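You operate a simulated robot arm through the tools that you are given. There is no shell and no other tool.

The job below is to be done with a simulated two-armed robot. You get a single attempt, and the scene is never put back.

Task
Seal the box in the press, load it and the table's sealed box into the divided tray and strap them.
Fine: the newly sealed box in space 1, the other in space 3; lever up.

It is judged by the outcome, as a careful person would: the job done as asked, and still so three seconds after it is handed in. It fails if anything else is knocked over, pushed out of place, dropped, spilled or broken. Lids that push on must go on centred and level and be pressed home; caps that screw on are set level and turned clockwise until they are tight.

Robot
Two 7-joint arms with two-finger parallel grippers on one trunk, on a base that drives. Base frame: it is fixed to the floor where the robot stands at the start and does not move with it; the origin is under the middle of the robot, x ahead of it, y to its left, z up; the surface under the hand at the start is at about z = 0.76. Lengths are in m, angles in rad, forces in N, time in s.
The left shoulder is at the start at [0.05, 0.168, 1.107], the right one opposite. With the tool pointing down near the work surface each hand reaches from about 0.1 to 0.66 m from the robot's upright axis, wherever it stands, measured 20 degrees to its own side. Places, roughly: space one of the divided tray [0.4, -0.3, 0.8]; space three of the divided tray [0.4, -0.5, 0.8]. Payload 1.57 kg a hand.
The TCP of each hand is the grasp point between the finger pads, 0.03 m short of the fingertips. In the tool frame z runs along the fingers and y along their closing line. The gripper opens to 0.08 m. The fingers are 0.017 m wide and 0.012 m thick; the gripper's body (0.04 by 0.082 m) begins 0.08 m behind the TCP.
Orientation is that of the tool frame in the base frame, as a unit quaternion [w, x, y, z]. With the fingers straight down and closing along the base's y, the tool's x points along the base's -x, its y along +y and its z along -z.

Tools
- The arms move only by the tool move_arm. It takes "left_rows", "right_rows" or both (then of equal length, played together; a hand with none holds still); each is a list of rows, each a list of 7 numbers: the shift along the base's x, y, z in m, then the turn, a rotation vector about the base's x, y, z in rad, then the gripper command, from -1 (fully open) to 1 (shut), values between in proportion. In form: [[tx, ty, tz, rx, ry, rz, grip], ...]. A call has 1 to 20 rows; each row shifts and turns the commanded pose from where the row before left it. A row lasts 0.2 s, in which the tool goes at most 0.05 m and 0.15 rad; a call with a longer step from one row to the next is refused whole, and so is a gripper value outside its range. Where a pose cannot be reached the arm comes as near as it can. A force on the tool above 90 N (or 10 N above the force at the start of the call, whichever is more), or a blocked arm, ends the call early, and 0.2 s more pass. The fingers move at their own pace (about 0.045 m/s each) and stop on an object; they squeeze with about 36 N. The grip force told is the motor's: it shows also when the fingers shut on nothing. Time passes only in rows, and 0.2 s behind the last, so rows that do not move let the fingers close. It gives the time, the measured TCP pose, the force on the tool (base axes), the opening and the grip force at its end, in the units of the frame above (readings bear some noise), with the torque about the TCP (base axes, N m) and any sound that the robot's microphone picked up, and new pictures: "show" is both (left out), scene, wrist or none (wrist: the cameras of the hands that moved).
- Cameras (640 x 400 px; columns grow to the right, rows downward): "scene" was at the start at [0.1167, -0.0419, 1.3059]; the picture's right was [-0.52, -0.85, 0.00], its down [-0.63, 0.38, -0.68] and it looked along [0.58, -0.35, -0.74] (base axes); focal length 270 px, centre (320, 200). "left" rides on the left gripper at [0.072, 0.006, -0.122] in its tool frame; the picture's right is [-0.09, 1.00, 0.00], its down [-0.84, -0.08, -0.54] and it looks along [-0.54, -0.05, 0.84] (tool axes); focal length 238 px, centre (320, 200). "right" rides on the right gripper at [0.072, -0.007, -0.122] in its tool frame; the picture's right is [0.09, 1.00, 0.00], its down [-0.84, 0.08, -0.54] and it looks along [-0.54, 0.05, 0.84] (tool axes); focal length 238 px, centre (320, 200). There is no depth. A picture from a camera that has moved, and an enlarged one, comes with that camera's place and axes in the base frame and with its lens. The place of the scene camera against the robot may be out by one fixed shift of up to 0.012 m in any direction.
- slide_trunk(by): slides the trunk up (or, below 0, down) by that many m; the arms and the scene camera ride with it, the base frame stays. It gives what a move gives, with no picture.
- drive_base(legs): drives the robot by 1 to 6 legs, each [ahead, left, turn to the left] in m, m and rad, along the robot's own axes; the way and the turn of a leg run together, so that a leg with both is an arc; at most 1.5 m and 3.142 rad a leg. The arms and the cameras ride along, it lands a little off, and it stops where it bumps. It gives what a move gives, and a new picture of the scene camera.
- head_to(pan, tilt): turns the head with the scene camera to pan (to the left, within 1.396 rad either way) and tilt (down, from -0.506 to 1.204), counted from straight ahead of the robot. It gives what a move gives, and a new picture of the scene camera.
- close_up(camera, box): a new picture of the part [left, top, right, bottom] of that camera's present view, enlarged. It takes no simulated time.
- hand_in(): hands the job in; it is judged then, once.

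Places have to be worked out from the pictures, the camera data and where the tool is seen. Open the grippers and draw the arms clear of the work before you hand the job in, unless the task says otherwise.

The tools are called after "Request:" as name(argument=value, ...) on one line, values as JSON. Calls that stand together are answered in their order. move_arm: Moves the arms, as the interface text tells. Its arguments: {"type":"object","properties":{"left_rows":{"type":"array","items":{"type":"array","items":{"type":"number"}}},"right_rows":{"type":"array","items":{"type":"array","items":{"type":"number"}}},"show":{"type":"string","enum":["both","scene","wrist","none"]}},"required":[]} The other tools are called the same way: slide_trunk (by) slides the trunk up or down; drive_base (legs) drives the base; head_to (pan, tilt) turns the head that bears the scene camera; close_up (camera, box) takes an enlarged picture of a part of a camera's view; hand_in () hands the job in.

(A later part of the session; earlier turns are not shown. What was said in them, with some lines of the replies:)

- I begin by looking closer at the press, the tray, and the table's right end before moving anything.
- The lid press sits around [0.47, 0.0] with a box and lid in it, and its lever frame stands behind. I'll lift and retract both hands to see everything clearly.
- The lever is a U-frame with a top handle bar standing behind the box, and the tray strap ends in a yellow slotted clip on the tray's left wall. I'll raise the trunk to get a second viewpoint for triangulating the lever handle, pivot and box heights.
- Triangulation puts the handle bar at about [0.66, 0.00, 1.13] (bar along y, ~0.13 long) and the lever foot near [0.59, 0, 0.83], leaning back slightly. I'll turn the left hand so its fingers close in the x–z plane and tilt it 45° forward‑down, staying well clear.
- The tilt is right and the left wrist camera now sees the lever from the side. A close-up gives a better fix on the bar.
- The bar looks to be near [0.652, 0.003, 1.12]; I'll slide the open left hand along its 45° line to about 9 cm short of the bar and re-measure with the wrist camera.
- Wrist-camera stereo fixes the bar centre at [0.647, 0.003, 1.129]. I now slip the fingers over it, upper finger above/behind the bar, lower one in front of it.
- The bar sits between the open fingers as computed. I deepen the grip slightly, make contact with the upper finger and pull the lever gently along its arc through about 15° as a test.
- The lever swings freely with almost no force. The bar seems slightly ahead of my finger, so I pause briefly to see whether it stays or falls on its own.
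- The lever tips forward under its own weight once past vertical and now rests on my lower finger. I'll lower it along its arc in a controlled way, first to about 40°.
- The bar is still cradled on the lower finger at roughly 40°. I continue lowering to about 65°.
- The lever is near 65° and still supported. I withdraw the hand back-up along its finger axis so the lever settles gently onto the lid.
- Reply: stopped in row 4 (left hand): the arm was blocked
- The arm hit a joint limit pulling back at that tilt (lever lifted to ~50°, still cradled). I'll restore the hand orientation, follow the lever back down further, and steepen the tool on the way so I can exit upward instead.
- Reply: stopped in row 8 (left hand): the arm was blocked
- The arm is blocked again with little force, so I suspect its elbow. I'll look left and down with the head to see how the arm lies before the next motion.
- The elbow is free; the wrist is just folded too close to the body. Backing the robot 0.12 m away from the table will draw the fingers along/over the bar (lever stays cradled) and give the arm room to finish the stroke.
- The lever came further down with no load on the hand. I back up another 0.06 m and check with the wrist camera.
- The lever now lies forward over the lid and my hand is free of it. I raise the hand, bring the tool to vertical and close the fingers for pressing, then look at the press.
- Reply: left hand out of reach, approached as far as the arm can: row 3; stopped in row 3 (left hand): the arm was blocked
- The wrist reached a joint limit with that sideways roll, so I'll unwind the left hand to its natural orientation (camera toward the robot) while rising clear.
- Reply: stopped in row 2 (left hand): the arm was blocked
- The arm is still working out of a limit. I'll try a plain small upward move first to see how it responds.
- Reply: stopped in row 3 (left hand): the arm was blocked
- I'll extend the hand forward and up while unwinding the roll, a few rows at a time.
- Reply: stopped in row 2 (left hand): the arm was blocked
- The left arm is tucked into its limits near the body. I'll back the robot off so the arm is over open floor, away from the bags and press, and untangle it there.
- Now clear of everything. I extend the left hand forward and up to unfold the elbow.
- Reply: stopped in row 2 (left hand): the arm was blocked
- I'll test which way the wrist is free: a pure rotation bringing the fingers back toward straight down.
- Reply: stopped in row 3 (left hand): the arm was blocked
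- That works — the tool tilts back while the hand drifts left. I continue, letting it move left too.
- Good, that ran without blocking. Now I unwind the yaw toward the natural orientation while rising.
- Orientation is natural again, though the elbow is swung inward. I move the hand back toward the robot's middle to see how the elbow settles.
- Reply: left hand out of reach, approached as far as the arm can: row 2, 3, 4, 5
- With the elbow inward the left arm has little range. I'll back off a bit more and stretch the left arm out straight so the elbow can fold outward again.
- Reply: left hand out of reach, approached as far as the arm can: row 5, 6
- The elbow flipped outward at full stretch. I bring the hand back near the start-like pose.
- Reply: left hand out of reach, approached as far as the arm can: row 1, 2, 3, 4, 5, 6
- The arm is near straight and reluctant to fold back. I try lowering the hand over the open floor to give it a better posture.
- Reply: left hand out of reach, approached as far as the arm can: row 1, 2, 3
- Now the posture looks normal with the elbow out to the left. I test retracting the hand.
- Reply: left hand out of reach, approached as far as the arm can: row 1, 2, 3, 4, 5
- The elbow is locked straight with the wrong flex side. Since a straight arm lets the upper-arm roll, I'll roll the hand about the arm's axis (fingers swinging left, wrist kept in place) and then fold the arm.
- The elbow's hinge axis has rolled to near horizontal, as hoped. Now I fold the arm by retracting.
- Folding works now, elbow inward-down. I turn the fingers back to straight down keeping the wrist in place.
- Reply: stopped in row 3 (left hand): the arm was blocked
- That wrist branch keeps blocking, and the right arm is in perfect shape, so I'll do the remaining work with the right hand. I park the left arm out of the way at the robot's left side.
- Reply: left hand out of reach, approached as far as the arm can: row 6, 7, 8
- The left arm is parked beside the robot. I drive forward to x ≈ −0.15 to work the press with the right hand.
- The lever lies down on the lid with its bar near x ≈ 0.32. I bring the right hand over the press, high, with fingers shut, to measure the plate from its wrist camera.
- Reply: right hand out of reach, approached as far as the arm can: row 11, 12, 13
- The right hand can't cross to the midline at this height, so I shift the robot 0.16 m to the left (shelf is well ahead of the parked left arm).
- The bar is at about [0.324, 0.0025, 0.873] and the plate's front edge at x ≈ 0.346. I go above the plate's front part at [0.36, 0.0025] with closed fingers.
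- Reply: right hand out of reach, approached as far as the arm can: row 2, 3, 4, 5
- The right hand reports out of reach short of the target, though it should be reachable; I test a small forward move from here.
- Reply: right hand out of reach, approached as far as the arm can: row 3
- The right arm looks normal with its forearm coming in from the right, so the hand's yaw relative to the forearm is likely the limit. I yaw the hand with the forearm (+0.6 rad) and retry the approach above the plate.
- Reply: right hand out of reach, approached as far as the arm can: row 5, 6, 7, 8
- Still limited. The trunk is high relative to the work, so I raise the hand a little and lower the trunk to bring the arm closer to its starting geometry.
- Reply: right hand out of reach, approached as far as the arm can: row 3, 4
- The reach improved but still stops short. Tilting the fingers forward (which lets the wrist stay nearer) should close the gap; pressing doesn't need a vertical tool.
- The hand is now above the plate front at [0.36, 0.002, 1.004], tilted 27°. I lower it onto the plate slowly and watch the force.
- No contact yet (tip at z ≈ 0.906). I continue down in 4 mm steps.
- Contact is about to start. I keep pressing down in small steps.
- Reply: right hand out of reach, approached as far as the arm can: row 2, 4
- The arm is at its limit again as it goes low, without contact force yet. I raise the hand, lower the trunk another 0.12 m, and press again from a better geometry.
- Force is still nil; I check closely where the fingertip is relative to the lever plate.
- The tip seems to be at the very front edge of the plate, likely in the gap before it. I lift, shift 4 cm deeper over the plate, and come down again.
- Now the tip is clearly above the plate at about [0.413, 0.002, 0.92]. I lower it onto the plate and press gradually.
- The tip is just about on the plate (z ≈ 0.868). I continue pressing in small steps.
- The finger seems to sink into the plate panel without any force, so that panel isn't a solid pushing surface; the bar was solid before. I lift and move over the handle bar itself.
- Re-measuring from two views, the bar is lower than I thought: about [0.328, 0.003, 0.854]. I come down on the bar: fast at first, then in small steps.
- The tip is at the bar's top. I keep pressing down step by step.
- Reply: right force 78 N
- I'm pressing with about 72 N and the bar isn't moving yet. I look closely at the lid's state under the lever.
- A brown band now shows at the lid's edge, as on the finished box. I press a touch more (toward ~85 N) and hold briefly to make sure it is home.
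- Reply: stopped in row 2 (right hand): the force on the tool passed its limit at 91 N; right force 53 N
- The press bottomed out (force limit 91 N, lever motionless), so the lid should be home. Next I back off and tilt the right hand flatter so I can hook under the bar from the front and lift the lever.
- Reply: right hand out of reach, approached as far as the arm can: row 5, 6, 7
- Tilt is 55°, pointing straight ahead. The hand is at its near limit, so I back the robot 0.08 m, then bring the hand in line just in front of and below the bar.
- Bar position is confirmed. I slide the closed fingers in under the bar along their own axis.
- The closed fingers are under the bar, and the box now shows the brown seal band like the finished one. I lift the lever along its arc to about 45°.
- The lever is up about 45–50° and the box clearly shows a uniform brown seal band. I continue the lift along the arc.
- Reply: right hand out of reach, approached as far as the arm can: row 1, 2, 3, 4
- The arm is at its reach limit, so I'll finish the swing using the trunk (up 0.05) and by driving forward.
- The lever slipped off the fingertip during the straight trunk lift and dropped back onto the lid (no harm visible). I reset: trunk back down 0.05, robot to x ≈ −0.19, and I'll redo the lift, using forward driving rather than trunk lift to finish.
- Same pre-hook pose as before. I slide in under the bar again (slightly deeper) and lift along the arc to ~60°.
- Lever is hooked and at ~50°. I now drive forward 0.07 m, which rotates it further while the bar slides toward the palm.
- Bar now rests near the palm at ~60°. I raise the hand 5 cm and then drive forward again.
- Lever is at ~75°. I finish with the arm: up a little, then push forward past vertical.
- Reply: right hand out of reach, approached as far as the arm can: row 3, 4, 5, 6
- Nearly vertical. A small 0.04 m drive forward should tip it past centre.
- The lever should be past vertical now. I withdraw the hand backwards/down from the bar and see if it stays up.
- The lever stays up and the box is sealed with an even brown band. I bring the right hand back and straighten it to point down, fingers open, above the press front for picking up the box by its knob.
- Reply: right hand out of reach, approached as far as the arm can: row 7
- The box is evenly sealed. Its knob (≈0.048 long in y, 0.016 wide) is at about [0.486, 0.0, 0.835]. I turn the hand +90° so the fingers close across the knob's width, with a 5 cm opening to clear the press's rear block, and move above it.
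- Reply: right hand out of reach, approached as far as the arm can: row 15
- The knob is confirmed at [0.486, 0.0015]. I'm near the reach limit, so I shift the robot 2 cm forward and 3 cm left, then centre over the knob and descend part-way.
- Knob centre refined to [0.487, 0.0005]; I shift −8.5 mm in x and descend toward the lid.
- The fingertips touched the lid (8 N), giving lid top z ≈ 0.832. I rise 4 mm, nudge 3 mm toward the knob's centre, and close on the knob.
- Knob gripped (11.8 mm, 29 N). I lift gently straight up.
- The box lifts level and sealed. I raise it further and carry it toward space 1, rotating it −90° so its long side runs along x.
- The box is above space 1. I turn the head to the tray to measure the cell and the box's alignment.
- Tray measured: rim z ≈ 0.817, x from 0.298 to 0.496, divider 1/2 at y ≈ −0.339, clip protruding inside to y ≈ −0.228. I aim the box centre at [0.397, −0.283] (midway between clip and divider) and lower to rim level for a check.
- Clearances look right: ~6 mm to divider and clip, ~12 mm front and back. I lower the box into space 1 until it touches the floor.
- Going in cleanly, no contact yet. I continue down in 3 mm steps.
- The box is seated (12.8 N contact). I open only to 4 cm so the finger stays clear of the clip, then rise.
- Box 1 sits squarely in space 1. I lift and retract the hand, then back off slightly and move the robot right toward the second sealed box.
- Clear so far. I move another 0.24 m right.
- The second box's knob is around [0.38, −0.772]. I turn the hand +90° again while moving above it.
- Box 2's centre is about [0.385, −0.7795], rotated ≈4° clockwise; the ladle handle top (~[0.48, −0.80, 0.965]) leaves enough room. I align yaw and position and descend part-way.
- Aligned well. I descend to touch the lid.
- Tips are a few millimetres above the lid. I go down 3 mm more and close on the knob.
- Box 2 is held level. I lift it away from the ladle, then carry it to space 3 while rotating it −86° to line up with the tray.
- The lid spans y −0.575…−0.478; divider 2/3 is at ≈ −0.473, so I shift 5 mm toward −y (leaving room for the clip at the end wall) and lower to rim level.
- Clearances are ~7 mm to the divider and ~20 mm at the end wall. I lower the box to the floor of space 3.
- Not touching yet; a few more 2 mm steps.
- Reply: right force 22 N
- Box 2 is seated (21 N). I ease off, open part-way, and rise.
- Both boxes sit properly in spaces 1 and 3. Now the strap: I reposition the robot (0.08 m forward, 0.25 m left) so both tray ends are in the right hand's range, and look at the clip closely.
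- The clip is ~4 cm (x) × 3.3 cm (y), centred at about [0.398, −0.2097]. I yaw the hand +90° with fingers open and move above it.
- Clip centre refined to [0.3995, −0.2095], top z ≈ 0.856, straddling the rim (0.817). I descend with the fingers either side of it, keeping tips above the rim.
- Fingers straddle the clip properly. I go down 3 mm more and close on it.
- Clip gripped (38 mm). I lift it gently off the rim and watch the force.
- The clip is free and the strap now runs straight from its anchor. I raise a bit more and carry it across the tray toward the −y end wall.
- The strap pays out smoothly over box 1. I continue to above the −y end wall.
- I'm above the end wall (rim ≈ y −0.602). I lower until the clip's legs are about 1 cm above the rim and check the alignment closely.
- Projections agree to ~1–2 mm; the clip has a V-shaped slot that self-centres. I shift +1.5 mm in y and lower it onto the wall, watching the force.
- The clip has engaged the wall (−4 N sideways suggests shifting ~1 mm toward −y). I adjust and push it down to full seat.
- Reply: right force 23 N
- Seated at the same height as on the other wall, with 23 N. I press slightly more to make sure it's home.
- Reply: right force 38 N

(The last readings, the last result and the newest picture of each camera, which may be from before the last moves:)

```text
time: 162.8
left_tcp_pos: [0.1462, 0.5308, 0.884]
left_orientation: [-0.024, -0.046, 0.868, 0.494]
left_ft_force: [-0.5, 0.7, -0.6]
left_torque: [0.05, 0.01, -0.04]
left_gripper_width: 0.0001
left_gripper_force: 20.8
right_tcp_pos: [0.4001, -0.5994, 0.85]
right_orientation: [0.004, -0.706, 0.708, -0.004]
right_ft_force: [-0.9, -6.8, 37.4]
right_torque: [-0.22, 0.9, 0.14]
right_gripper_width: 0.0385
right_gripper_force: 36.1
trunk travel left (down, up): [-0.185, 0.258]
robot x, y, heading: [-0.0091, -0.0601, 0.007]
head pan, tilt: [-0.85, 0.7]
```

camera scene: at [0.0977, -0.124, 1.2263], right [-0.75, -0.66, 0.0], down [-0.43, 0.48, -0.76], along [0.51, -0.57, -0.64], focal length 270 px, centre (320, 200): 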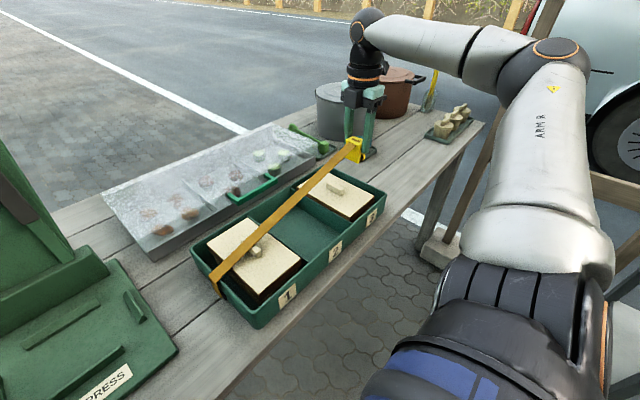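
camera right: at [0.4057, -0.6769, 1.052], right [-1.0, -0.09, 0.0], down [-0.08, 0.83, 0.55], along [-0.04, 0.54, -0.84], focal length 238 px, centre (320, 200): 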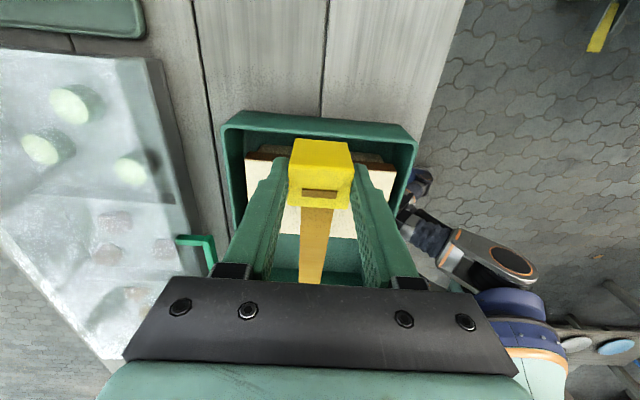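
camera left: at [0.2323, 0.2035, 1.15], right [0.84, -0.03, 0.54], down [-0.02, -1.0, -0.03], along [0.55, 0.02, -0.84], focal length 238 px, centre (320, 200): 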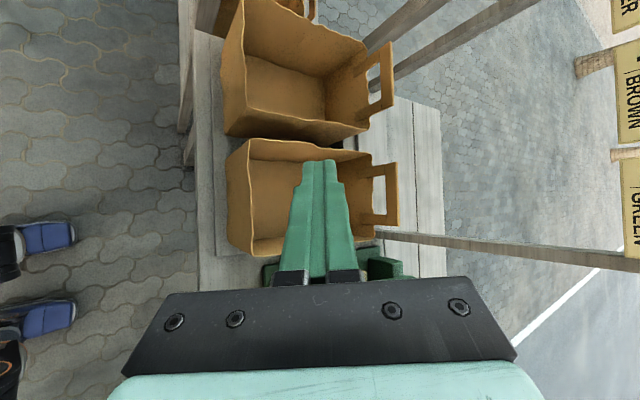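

Request:
close_up(camera="scene", box=[310, 100, 420, 210])

Request:
close_up(camera="right", box=[240, 60, 420, 220])

```text
3.64 times, centred on (365, 155) of scene
camera zoom: at [0.0953, -0.1215, 1.2271], right [-0.75, -0.66, 0.0], down [-0.43, 0.48, -0.77], along [0.51, -0.57, -0.64], focal length 983 px, centre (156, 364)
```

zoom: 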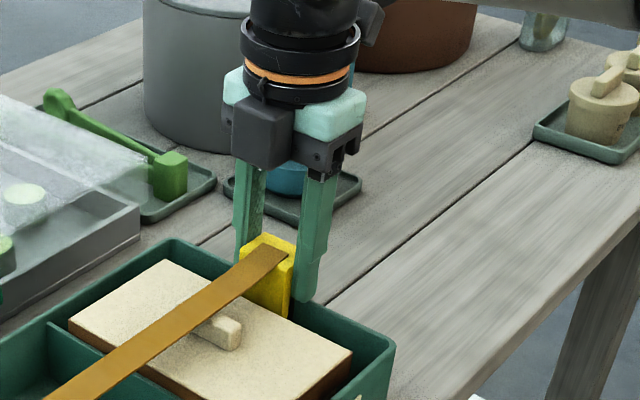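

```text
2.50 times, centred on (330, 140) of right
camera zoom: at [0.4048, -0.6724, 0.9727], right [-1.0, -0.09, -0.01], down [-0.08, 0.84, 0.54], along [-0.04, 0.54, -0.84], focal length 596 px, centre (295, 350)
```

zoom: 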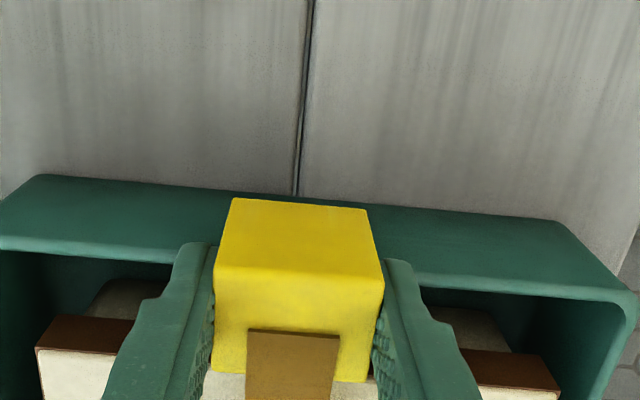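

The strap now lies over the clip top and the clip top is at z ≈ 0.848, same seating as on the original wall. I relax the downward force and open the fingers.

Request:
move_arm(right_rows=[[0, 0, 0.004, 0, 0, 0, 0.5], [0, 0, 0, 0, 0, 0, -0.5], [0, 0, 0, 0, 0, 0, -0.75], [0, 0, 0, 0, 0, 0, -0.75], [0, 0, 0.015, 0, 0, 0, -0.75], [0, 0, 0.03, 0, 0, 0, -0.75], [0, 0, 0.04, 0, 0, 0, -0.75]])

Request:
close_up(camera="scene", box=[180, 120, 420, 340])

Request:
close_up(camera="right", box=[200, 40, 440, 240])

```text
time: 164.4
left_tcp_pos: [0.1475, 0.5295, 0.8835]
left_orientation: [-0.025, -0.046, 0.867, 0.495]
left_ft_force: [-0.1, 0.4, 1.0]
left_torque: [0.03, 0.02, -0.02]
left_gripper_width: 0.0001
left_gripper_force: 21.4
right_tcp_pos: [0.3997, -0.5999, 0.9335]
right_orientation: [0.002, -0.706, 0.709, 0.001]
right_ft_force: [-0.5, 0.7, 0.5]
right_torque: [0.02, 0.01, -0.01]
right_gripper_width: 0.0698
right_gripper_force: 0.0
trunk travel left (down, up): [-0.185, 0.258]
robot x, y, heading: [-0.0098, -0.0624, 0.002]
head pan, tilt: [-0.85, 0.7]
camera scene: at [0.0976, -0.1239, 1.2263], right [-0.75, -0.66, 0.0], down [-0.43, 0.48, -0.77], along [0.51, -0.57, -0.64], focal length 270 px, centre (320, 200)
camera right: at [0.4054, -0.6738, 1.0555], right [-1.0, -0.09, 0.0], down [-0.07, 0.83, 0.55], along [-0.04, 0.54, -0.84], focal length 238 px, centre (320, 200)
```

scene: 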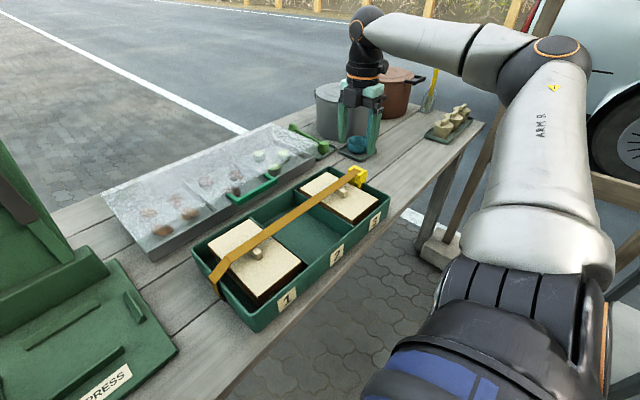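
right: 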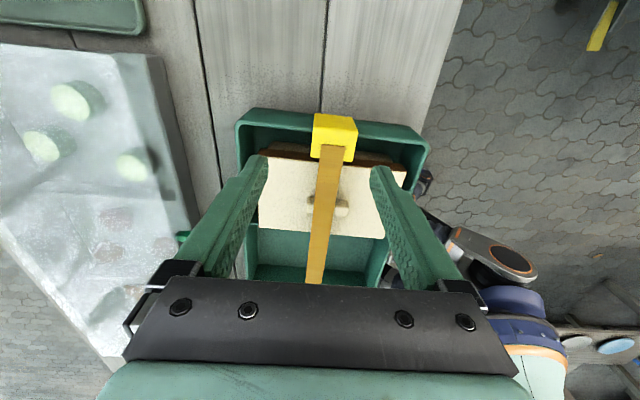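

```text
1.82 times, centred on (300, 230) of scene
camera zoom: at [0.0976, -0.1239, 1.2263], right [-0.75, -0.66, 0.0], down [-0.43, 0.48, -0.77], along [0.51, -0.57, -0.64], focal length 491 px, centre (356, 146)
```

zoom: 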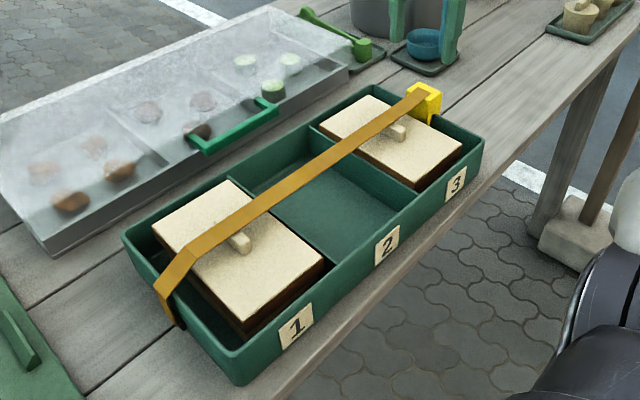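

```text
2.00 times, centred on (320, 140) of right
camera zoom: at [0.4054, -0.6738, 1.0555], right [-1.0, -0.09, 0.0], down [-0.07, 0.83, 0.55], along [-0.04, 0.54, -0.84], focal length 477 px, centre (320, 320)
```

zoom: 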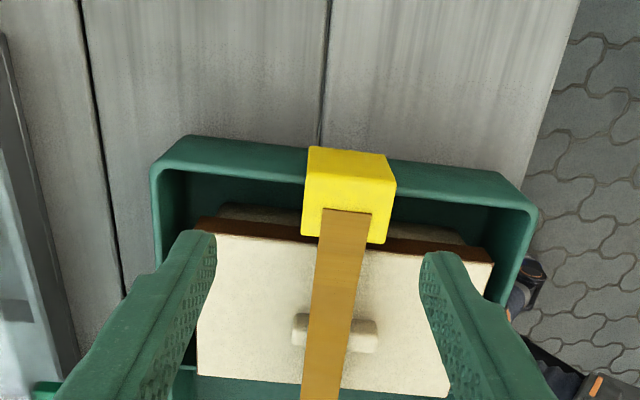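

The strap runs over both boxes with the clip on the end wall. I move the hand clear and inspect the clip's seating closely.

Request:
move_arm(right_rows=[[0, 0, 0.04, 0, 0, 0, -0.75], [-0.03, 0, 0.03, 0, 0, 0, -0.75], [-0.04, 0, 0.02, 0, 0, 0, -0.75], [-0.04, 0, 0, 0, 0, 0, -0.75]], show="wrist")

Request:
close_up(camera="scene", box=[320, 150, 390, 210])

Request:
close_up(camera="scene", box=[190, 230, 280, 310])

Request:
close_up(camera="right", box=[200, 60, 440, 260])

```text
time: 165.4
left_tcp_pos: [0.1466, 0.5288, 0.8833]
left_orientation: [-0.025, -0.047, 0.867, 0.495]
left_ft_force: [-0.3, -0.4, 0.4]
left_torque: [-0.01, -0.01, -0.03]
left_gripper_width: 0.0002
left_gripper_force: 21.1
right_tcp_pos: [0.2902, -0.6016, 1.0232]
right_orientation: [0.002, -0.705, 0.709, 0.0]
right_ft_force: [-0.4, -0.4, 0.4]
right_torque: [0.01, -0.02, 0.03]
right_gripper_width: 0.0702
right_gripper_force: 0.0
trunk travel left (down, up): [-0.185, 0.258]
robot x, y, heading: [-0.0093, -0.0627, 0.007]
head pan, tilt: [-0.85, 0.7]
camera right: at [0.2958, -0.6746, 1.1451], right [-1.0, -0.09, 0.0], down [-0.07, 0.84, 0.55], along [-0.05, 0.54, -0.84], focal length 238 px, centre (320, 200)
```

right: 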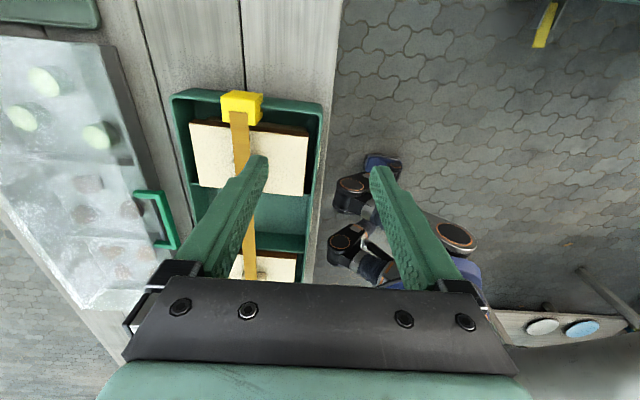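

```text
6.67 times, centred on (355, 180) of scene
camera zoom: at [0.0972, -0.1237, 1.2265], right [-0.75, -0.66, 0.0], down [-0.43, 0.48, -0.77], along [0.51, -0.57, -0.64], focal length 1802 px, centre (87, 333)
```

zoom: 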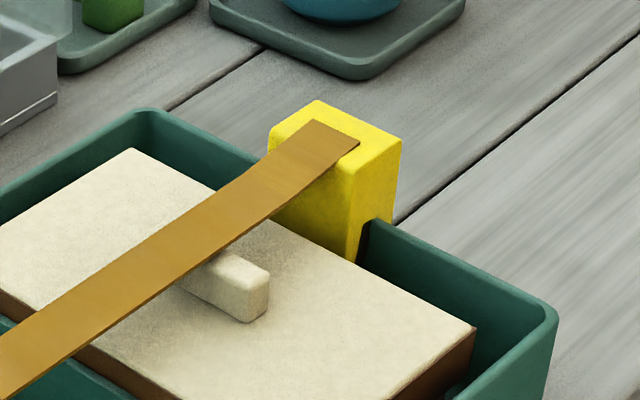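

```text
5.00 times, centred on (235, 270) of scene
camera zoom: at [0.0972, -0.1237, 1.2265], right [-0.75, -0.66, 0.0], down [-0.43, 0.48, -0.77], along [0.51, -0.57, -0.64], focal length 1351 px, centre (745, -150)
```

zoom: 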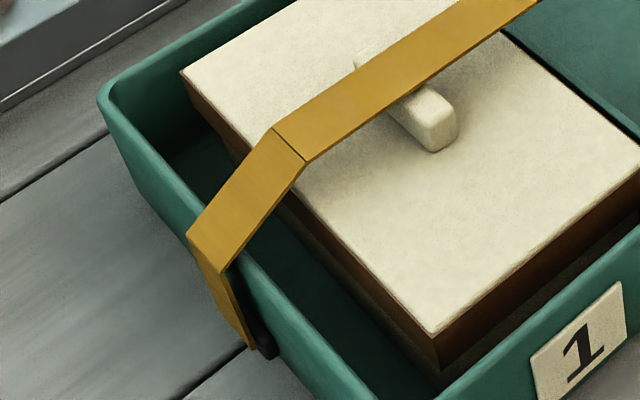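

```text
2.00 times, centred on (320, 160) of right
camera zoom: at [0.2958, -0.6746, 1.1451], right [-1.0, -0.09, 0.0], down [-0.07, 0.84, 0.55], along [-0.05, 0.54, -0.84], focal length 477 px, centre (320, 280)
```

zoom: 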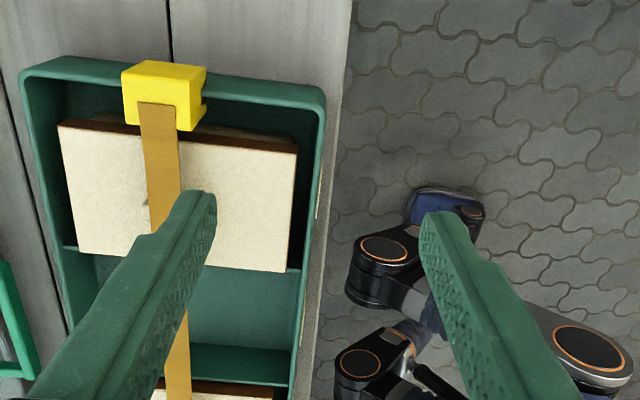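

The clip is seated (top z ≈ 0.848), settling at x ≈ 0.385, in line with the strap's anchor. I retract the right arm fully, open the left gripper, and re-check that nothing drifts.

Request:
move_arm(left_rows=[[0, 0, 0, 0, 0, 0, -1], [0, 0, 0, 0, 0, 0, -1], [0, 0, 0, 0, 0, 0, -1], [0, 0, 0, 0, 0, 0, -1], [0, 0, 0, 0, 0, 0, -1]], right_rows=[[-0.03, 0, 0.02, 0, 0, 0, -1], [-0.04, 0, 0.02, 0, 0, 0, -1], [0, 0, 0, 0, 0, 0, -1], [0, 0, 0, 0, 0, 0, -1], [0, 0, 0, 0, 0, 0, -1]], show="none")

Request:
close_up(camera="scene", box=[320, 150, 390, 210])

Request:
close_up(camera="scene", box=[180, 120, 420, 340])

```text
time: 166.6
left_tcp_pos: [0.1471, 0.5286, 0.885]
left_orientation: [-0.025, -0.046, 0.867, 0.496]
left_ft_force: [-0.3, 0.5, 0.3]
left_torque: [0.02, 0.01, -0.01]
left_gripper_width: 0.0802
left_gripper_force: 0.0
right_tcp_pos: [0.2216, -0.6006, 1.0631]
right_orientation: [0.004, -0.705, 0.709, 0.0]
right_ft_force: [-0.1, -0.9, 0.2]
right_torque: [-0.02, -0.04, 0.01]
right_gripper_width: 0.08
right_gripper_force: 0.1
trunk travel left (down, up): [-0.185, 0.258]
robot x, y, heading: [-0.0096, -0.0632, 0.007]
head pan, tilt: [-0.85, 0.7]
```

```text
6.67 times, centred on (355, 180) of scene
camera zoom: at [0.0977, -0.1241, 1.2264], right [-0.75, -0.66, 0.0], down [-0.43, 0.48, -0.77], along [0.51, -0.57, -0.64], focal length 1802 px, centre (87, 333)
```

zoom: 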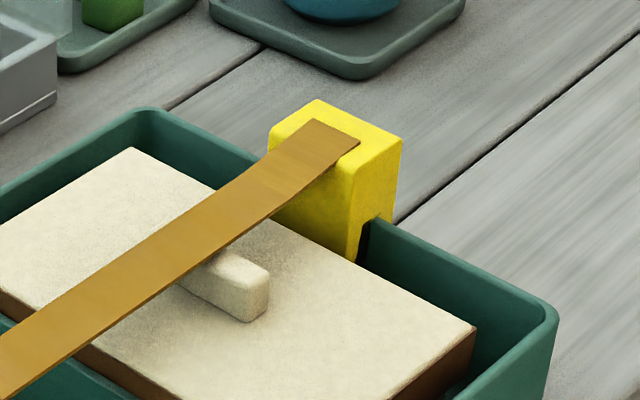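

```text
1.82 times, centred on (300, 230) of scene
camera zoom: at [0.0977, -0.1241, 1.2264], right [-0.75, -0.66, 0.0], down [-0.43, 0.48, -0.77], along [0.51, -0.57, -0.64], focal length 491 px, centre (356, 146)
```

zoom: 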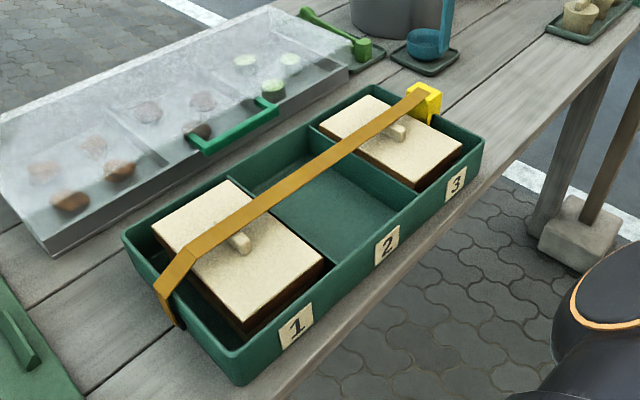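

The clip and strap are steady and unchanged. I check the press lever and the rest of the table once more before finishing.

Request:
head_to(pan=0.0, tilt=0.6)

Request:
close_up(camera="scene", box=[140, 60, 500, 300])

```text
time: 167.8
left_tcp_pos: [0.1464, 0.5295, 0.8853]
left_orientation: [-0.026, -0.046, 0.867, 0.496]
left_ft_force: [-0.8, 0.4, 0.0]
left_torque: [-0.06, 0.01, -0.04]
left_gripper_width: 0.0797
left_gripper_force: 0.1
right_tcp_pos: [0.2203, -0.6013, 1.0635]
right_orientation: [0.004, -0.705, 0.709, 0.001]
right_ft_force: [-0.6, -0.1, 0.5]
right_torque: [-0.01, 0.0, 0.02]
right_gripper_width: 0.0801
right_gripper_force: 0.0
trunk travel left (down, up): [-0.185, 0.258]
robot x, y, heading: [-0.0117, -0.0569, 0.006]
head pan, tilt: [0.0, 0.6]
camera scene: at [0.1297, -0.0602, 1.235], right [0.0, -1.0, 0.0], down [-0.56, 0.0, -0.83], along [0.83, 0.0, -0.56], focal length 270 px, centre (320, 200)
```

scene: 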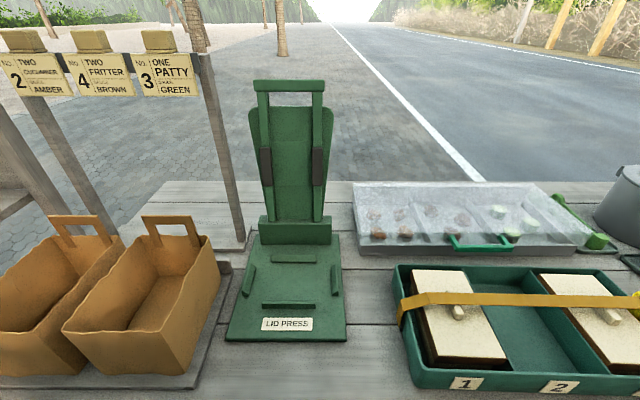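

```text
1.67 times, centred on (320, 180) of scene
camera zoom: at [0.1297, -0.0602, 1.235], right [0.0, -1.0, 0.0], down [-0.56, 0.0, -0.83], along [0.83, 0.0, -0.56], focal length 450 px, centre (320, 233)
```

zoom: 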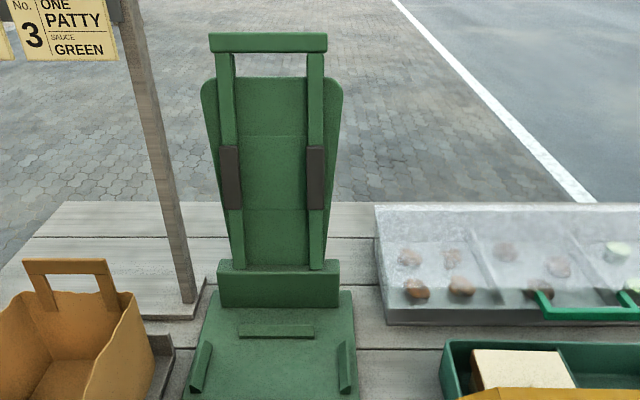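

Lever is up, press empty, both boxes strapped in spaces 1 and 3, nothing else disturbed. I back the robot off so both arms are clear.

Request:
drive_base(legs=[[-0.2, 0, 0]])

Request:
head_to(pan=-0.5, tilt=0.7)

Request:
close_up(camera="scene", box=[160, 80, 480, 280])

```text
time: 169.4
left_tcp_pos: [-0.0526, 0.5277, 0.8839]
left_orientation: [-0.024, -0.045, 0.867, 0.495]
left_ft_force: [0.4, 0.2, 0.6]
left_torque: [0.01, -0.02, -0.04]
left_gripper_width: 0.08
left_gripper_force: 0.1
right_tcp_pos: [0.0199, -0.6015, 1.0631]
right_orientation: [0.003, -0.705, 0.709, 0.001]
right_ft_force: [-0.2, 0.7, -0.4]
right_torque: [0.04, -0.03, 0.01]
right_gripper_width: 0.0798
right_gripper_force: 0.0
trunk travel left (down, up): [-0.185, 0.258]
robot x, y, heading: [-0.207, -0.0663, 0.004]
head pan, tilt: [0.0, 0.6]
camera scene: at [-0.0706, -0.0611, 1.235], right [0.0, -1.0, 0.0], down [-0.56, 0.0, -0.83], along [0.83, 0.0, -0.56], focal length 270 px, centre (320, 200)
```

scene: 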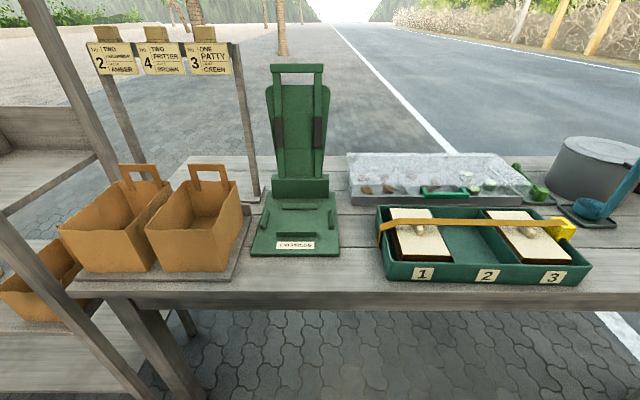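

```text
time: 170.3
left_tcp_pos: [-0.0524, 0.5273, 0.8853]
left_orientation: [-0.024, -0.046, 0.867, 0.496]
left_ft_force: [-1.1, 0.1, -0.5]
left_torque: [0.02, -0.01, -0.01]
left_gripper_width: 0.0798
left_gripper_force: 0.1
right_tcp_pos: [0.0202, -0.6019, 1.062]
right_orientation: [0.003, -0.705, 0.709, 0.0]
right_ft_force: [0.2, -0.3, -0.3]
right_torque: [-0.01, 0.01, 0.01]
right_gripper_width: 0.0801
right_gripper_force: 0.1
trunk travel left (down, up): [-0.185, 0.258]
robot x, y, heading: [-0.2079, -0.0634, 0.008]
head pan, tilt: [-0.499, 0.7]
camera scene: at [-0.084, -0.1018, 1.2264], right [-0.47, -0.88, 0.0], down [-0.57, 0.31, -0.77], along [0.67, -0.36, -0.64], focal length 270 px, centre (320, 200)
```

scene: 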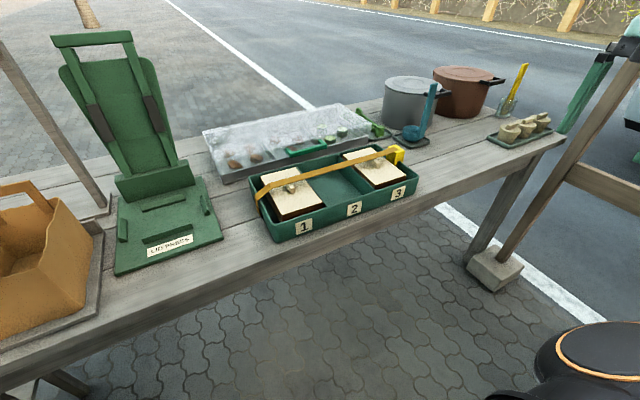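

```text
2.00 times, centred on (320, 180) of scene
camera zoom: at [-0.084, -0.1018, 1.2264], right [-0.47, -0.88, 0.0], down [-0.57, 0.31, -0.77], along [0.67, -0.36, -0.64], focal length 540 px, centre (320, 240)
```

zoom: 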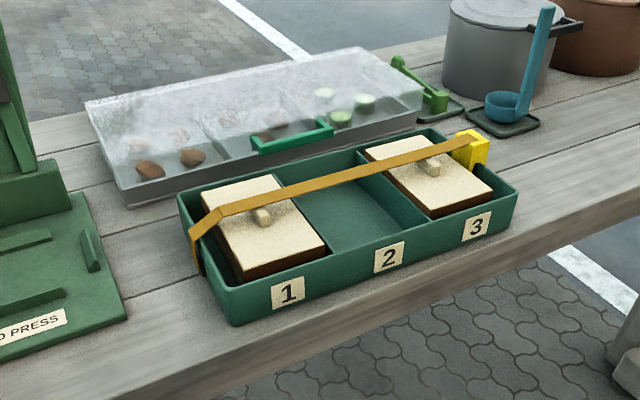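

The final view shows the newly sealed box in space 1 and the other box in space 3. The strap runs over both, with its clip seated on the end wall, and the lever is up. Everything else is in place and the arms are clear, so I hand the job in.

Request:
hand_in()

```text
The job is handed in.
```

I sealed the box in the press and loaded both boxes into the divided tray. I strapped them, left the lever up and handed the job in. No judging result came back.

- **Sealing:** I pressed the lid until the lever stopped moving at about 91 N. The brown seal band then showed evenly on the sides I could see, matching the box from the table.
- **Loading:** The newly sealed box is in space 1 and the table's sealed box is in space 3. Both went in level and rest on the tray floor.
- **Strap:** It runs over both boxes, with the clip pushed down on the end wall at space 3. The clip slid about 1.5 cm along the wall when I let go, toward the line of the strap's anchor. It then held still and sits as low as it did on its original wall.
- **Lever:** It dropped back onto the lid once while I was raising it. The seal still looked even afterwards, and the lever stayed up on the second try.

I saw nothing else knocked over or moved. I did the pressing and loading with the right arm only, because the left arm's joints jammed early on. I parked it beside the robot. Both grippers are open and the robot is backed away from the table.
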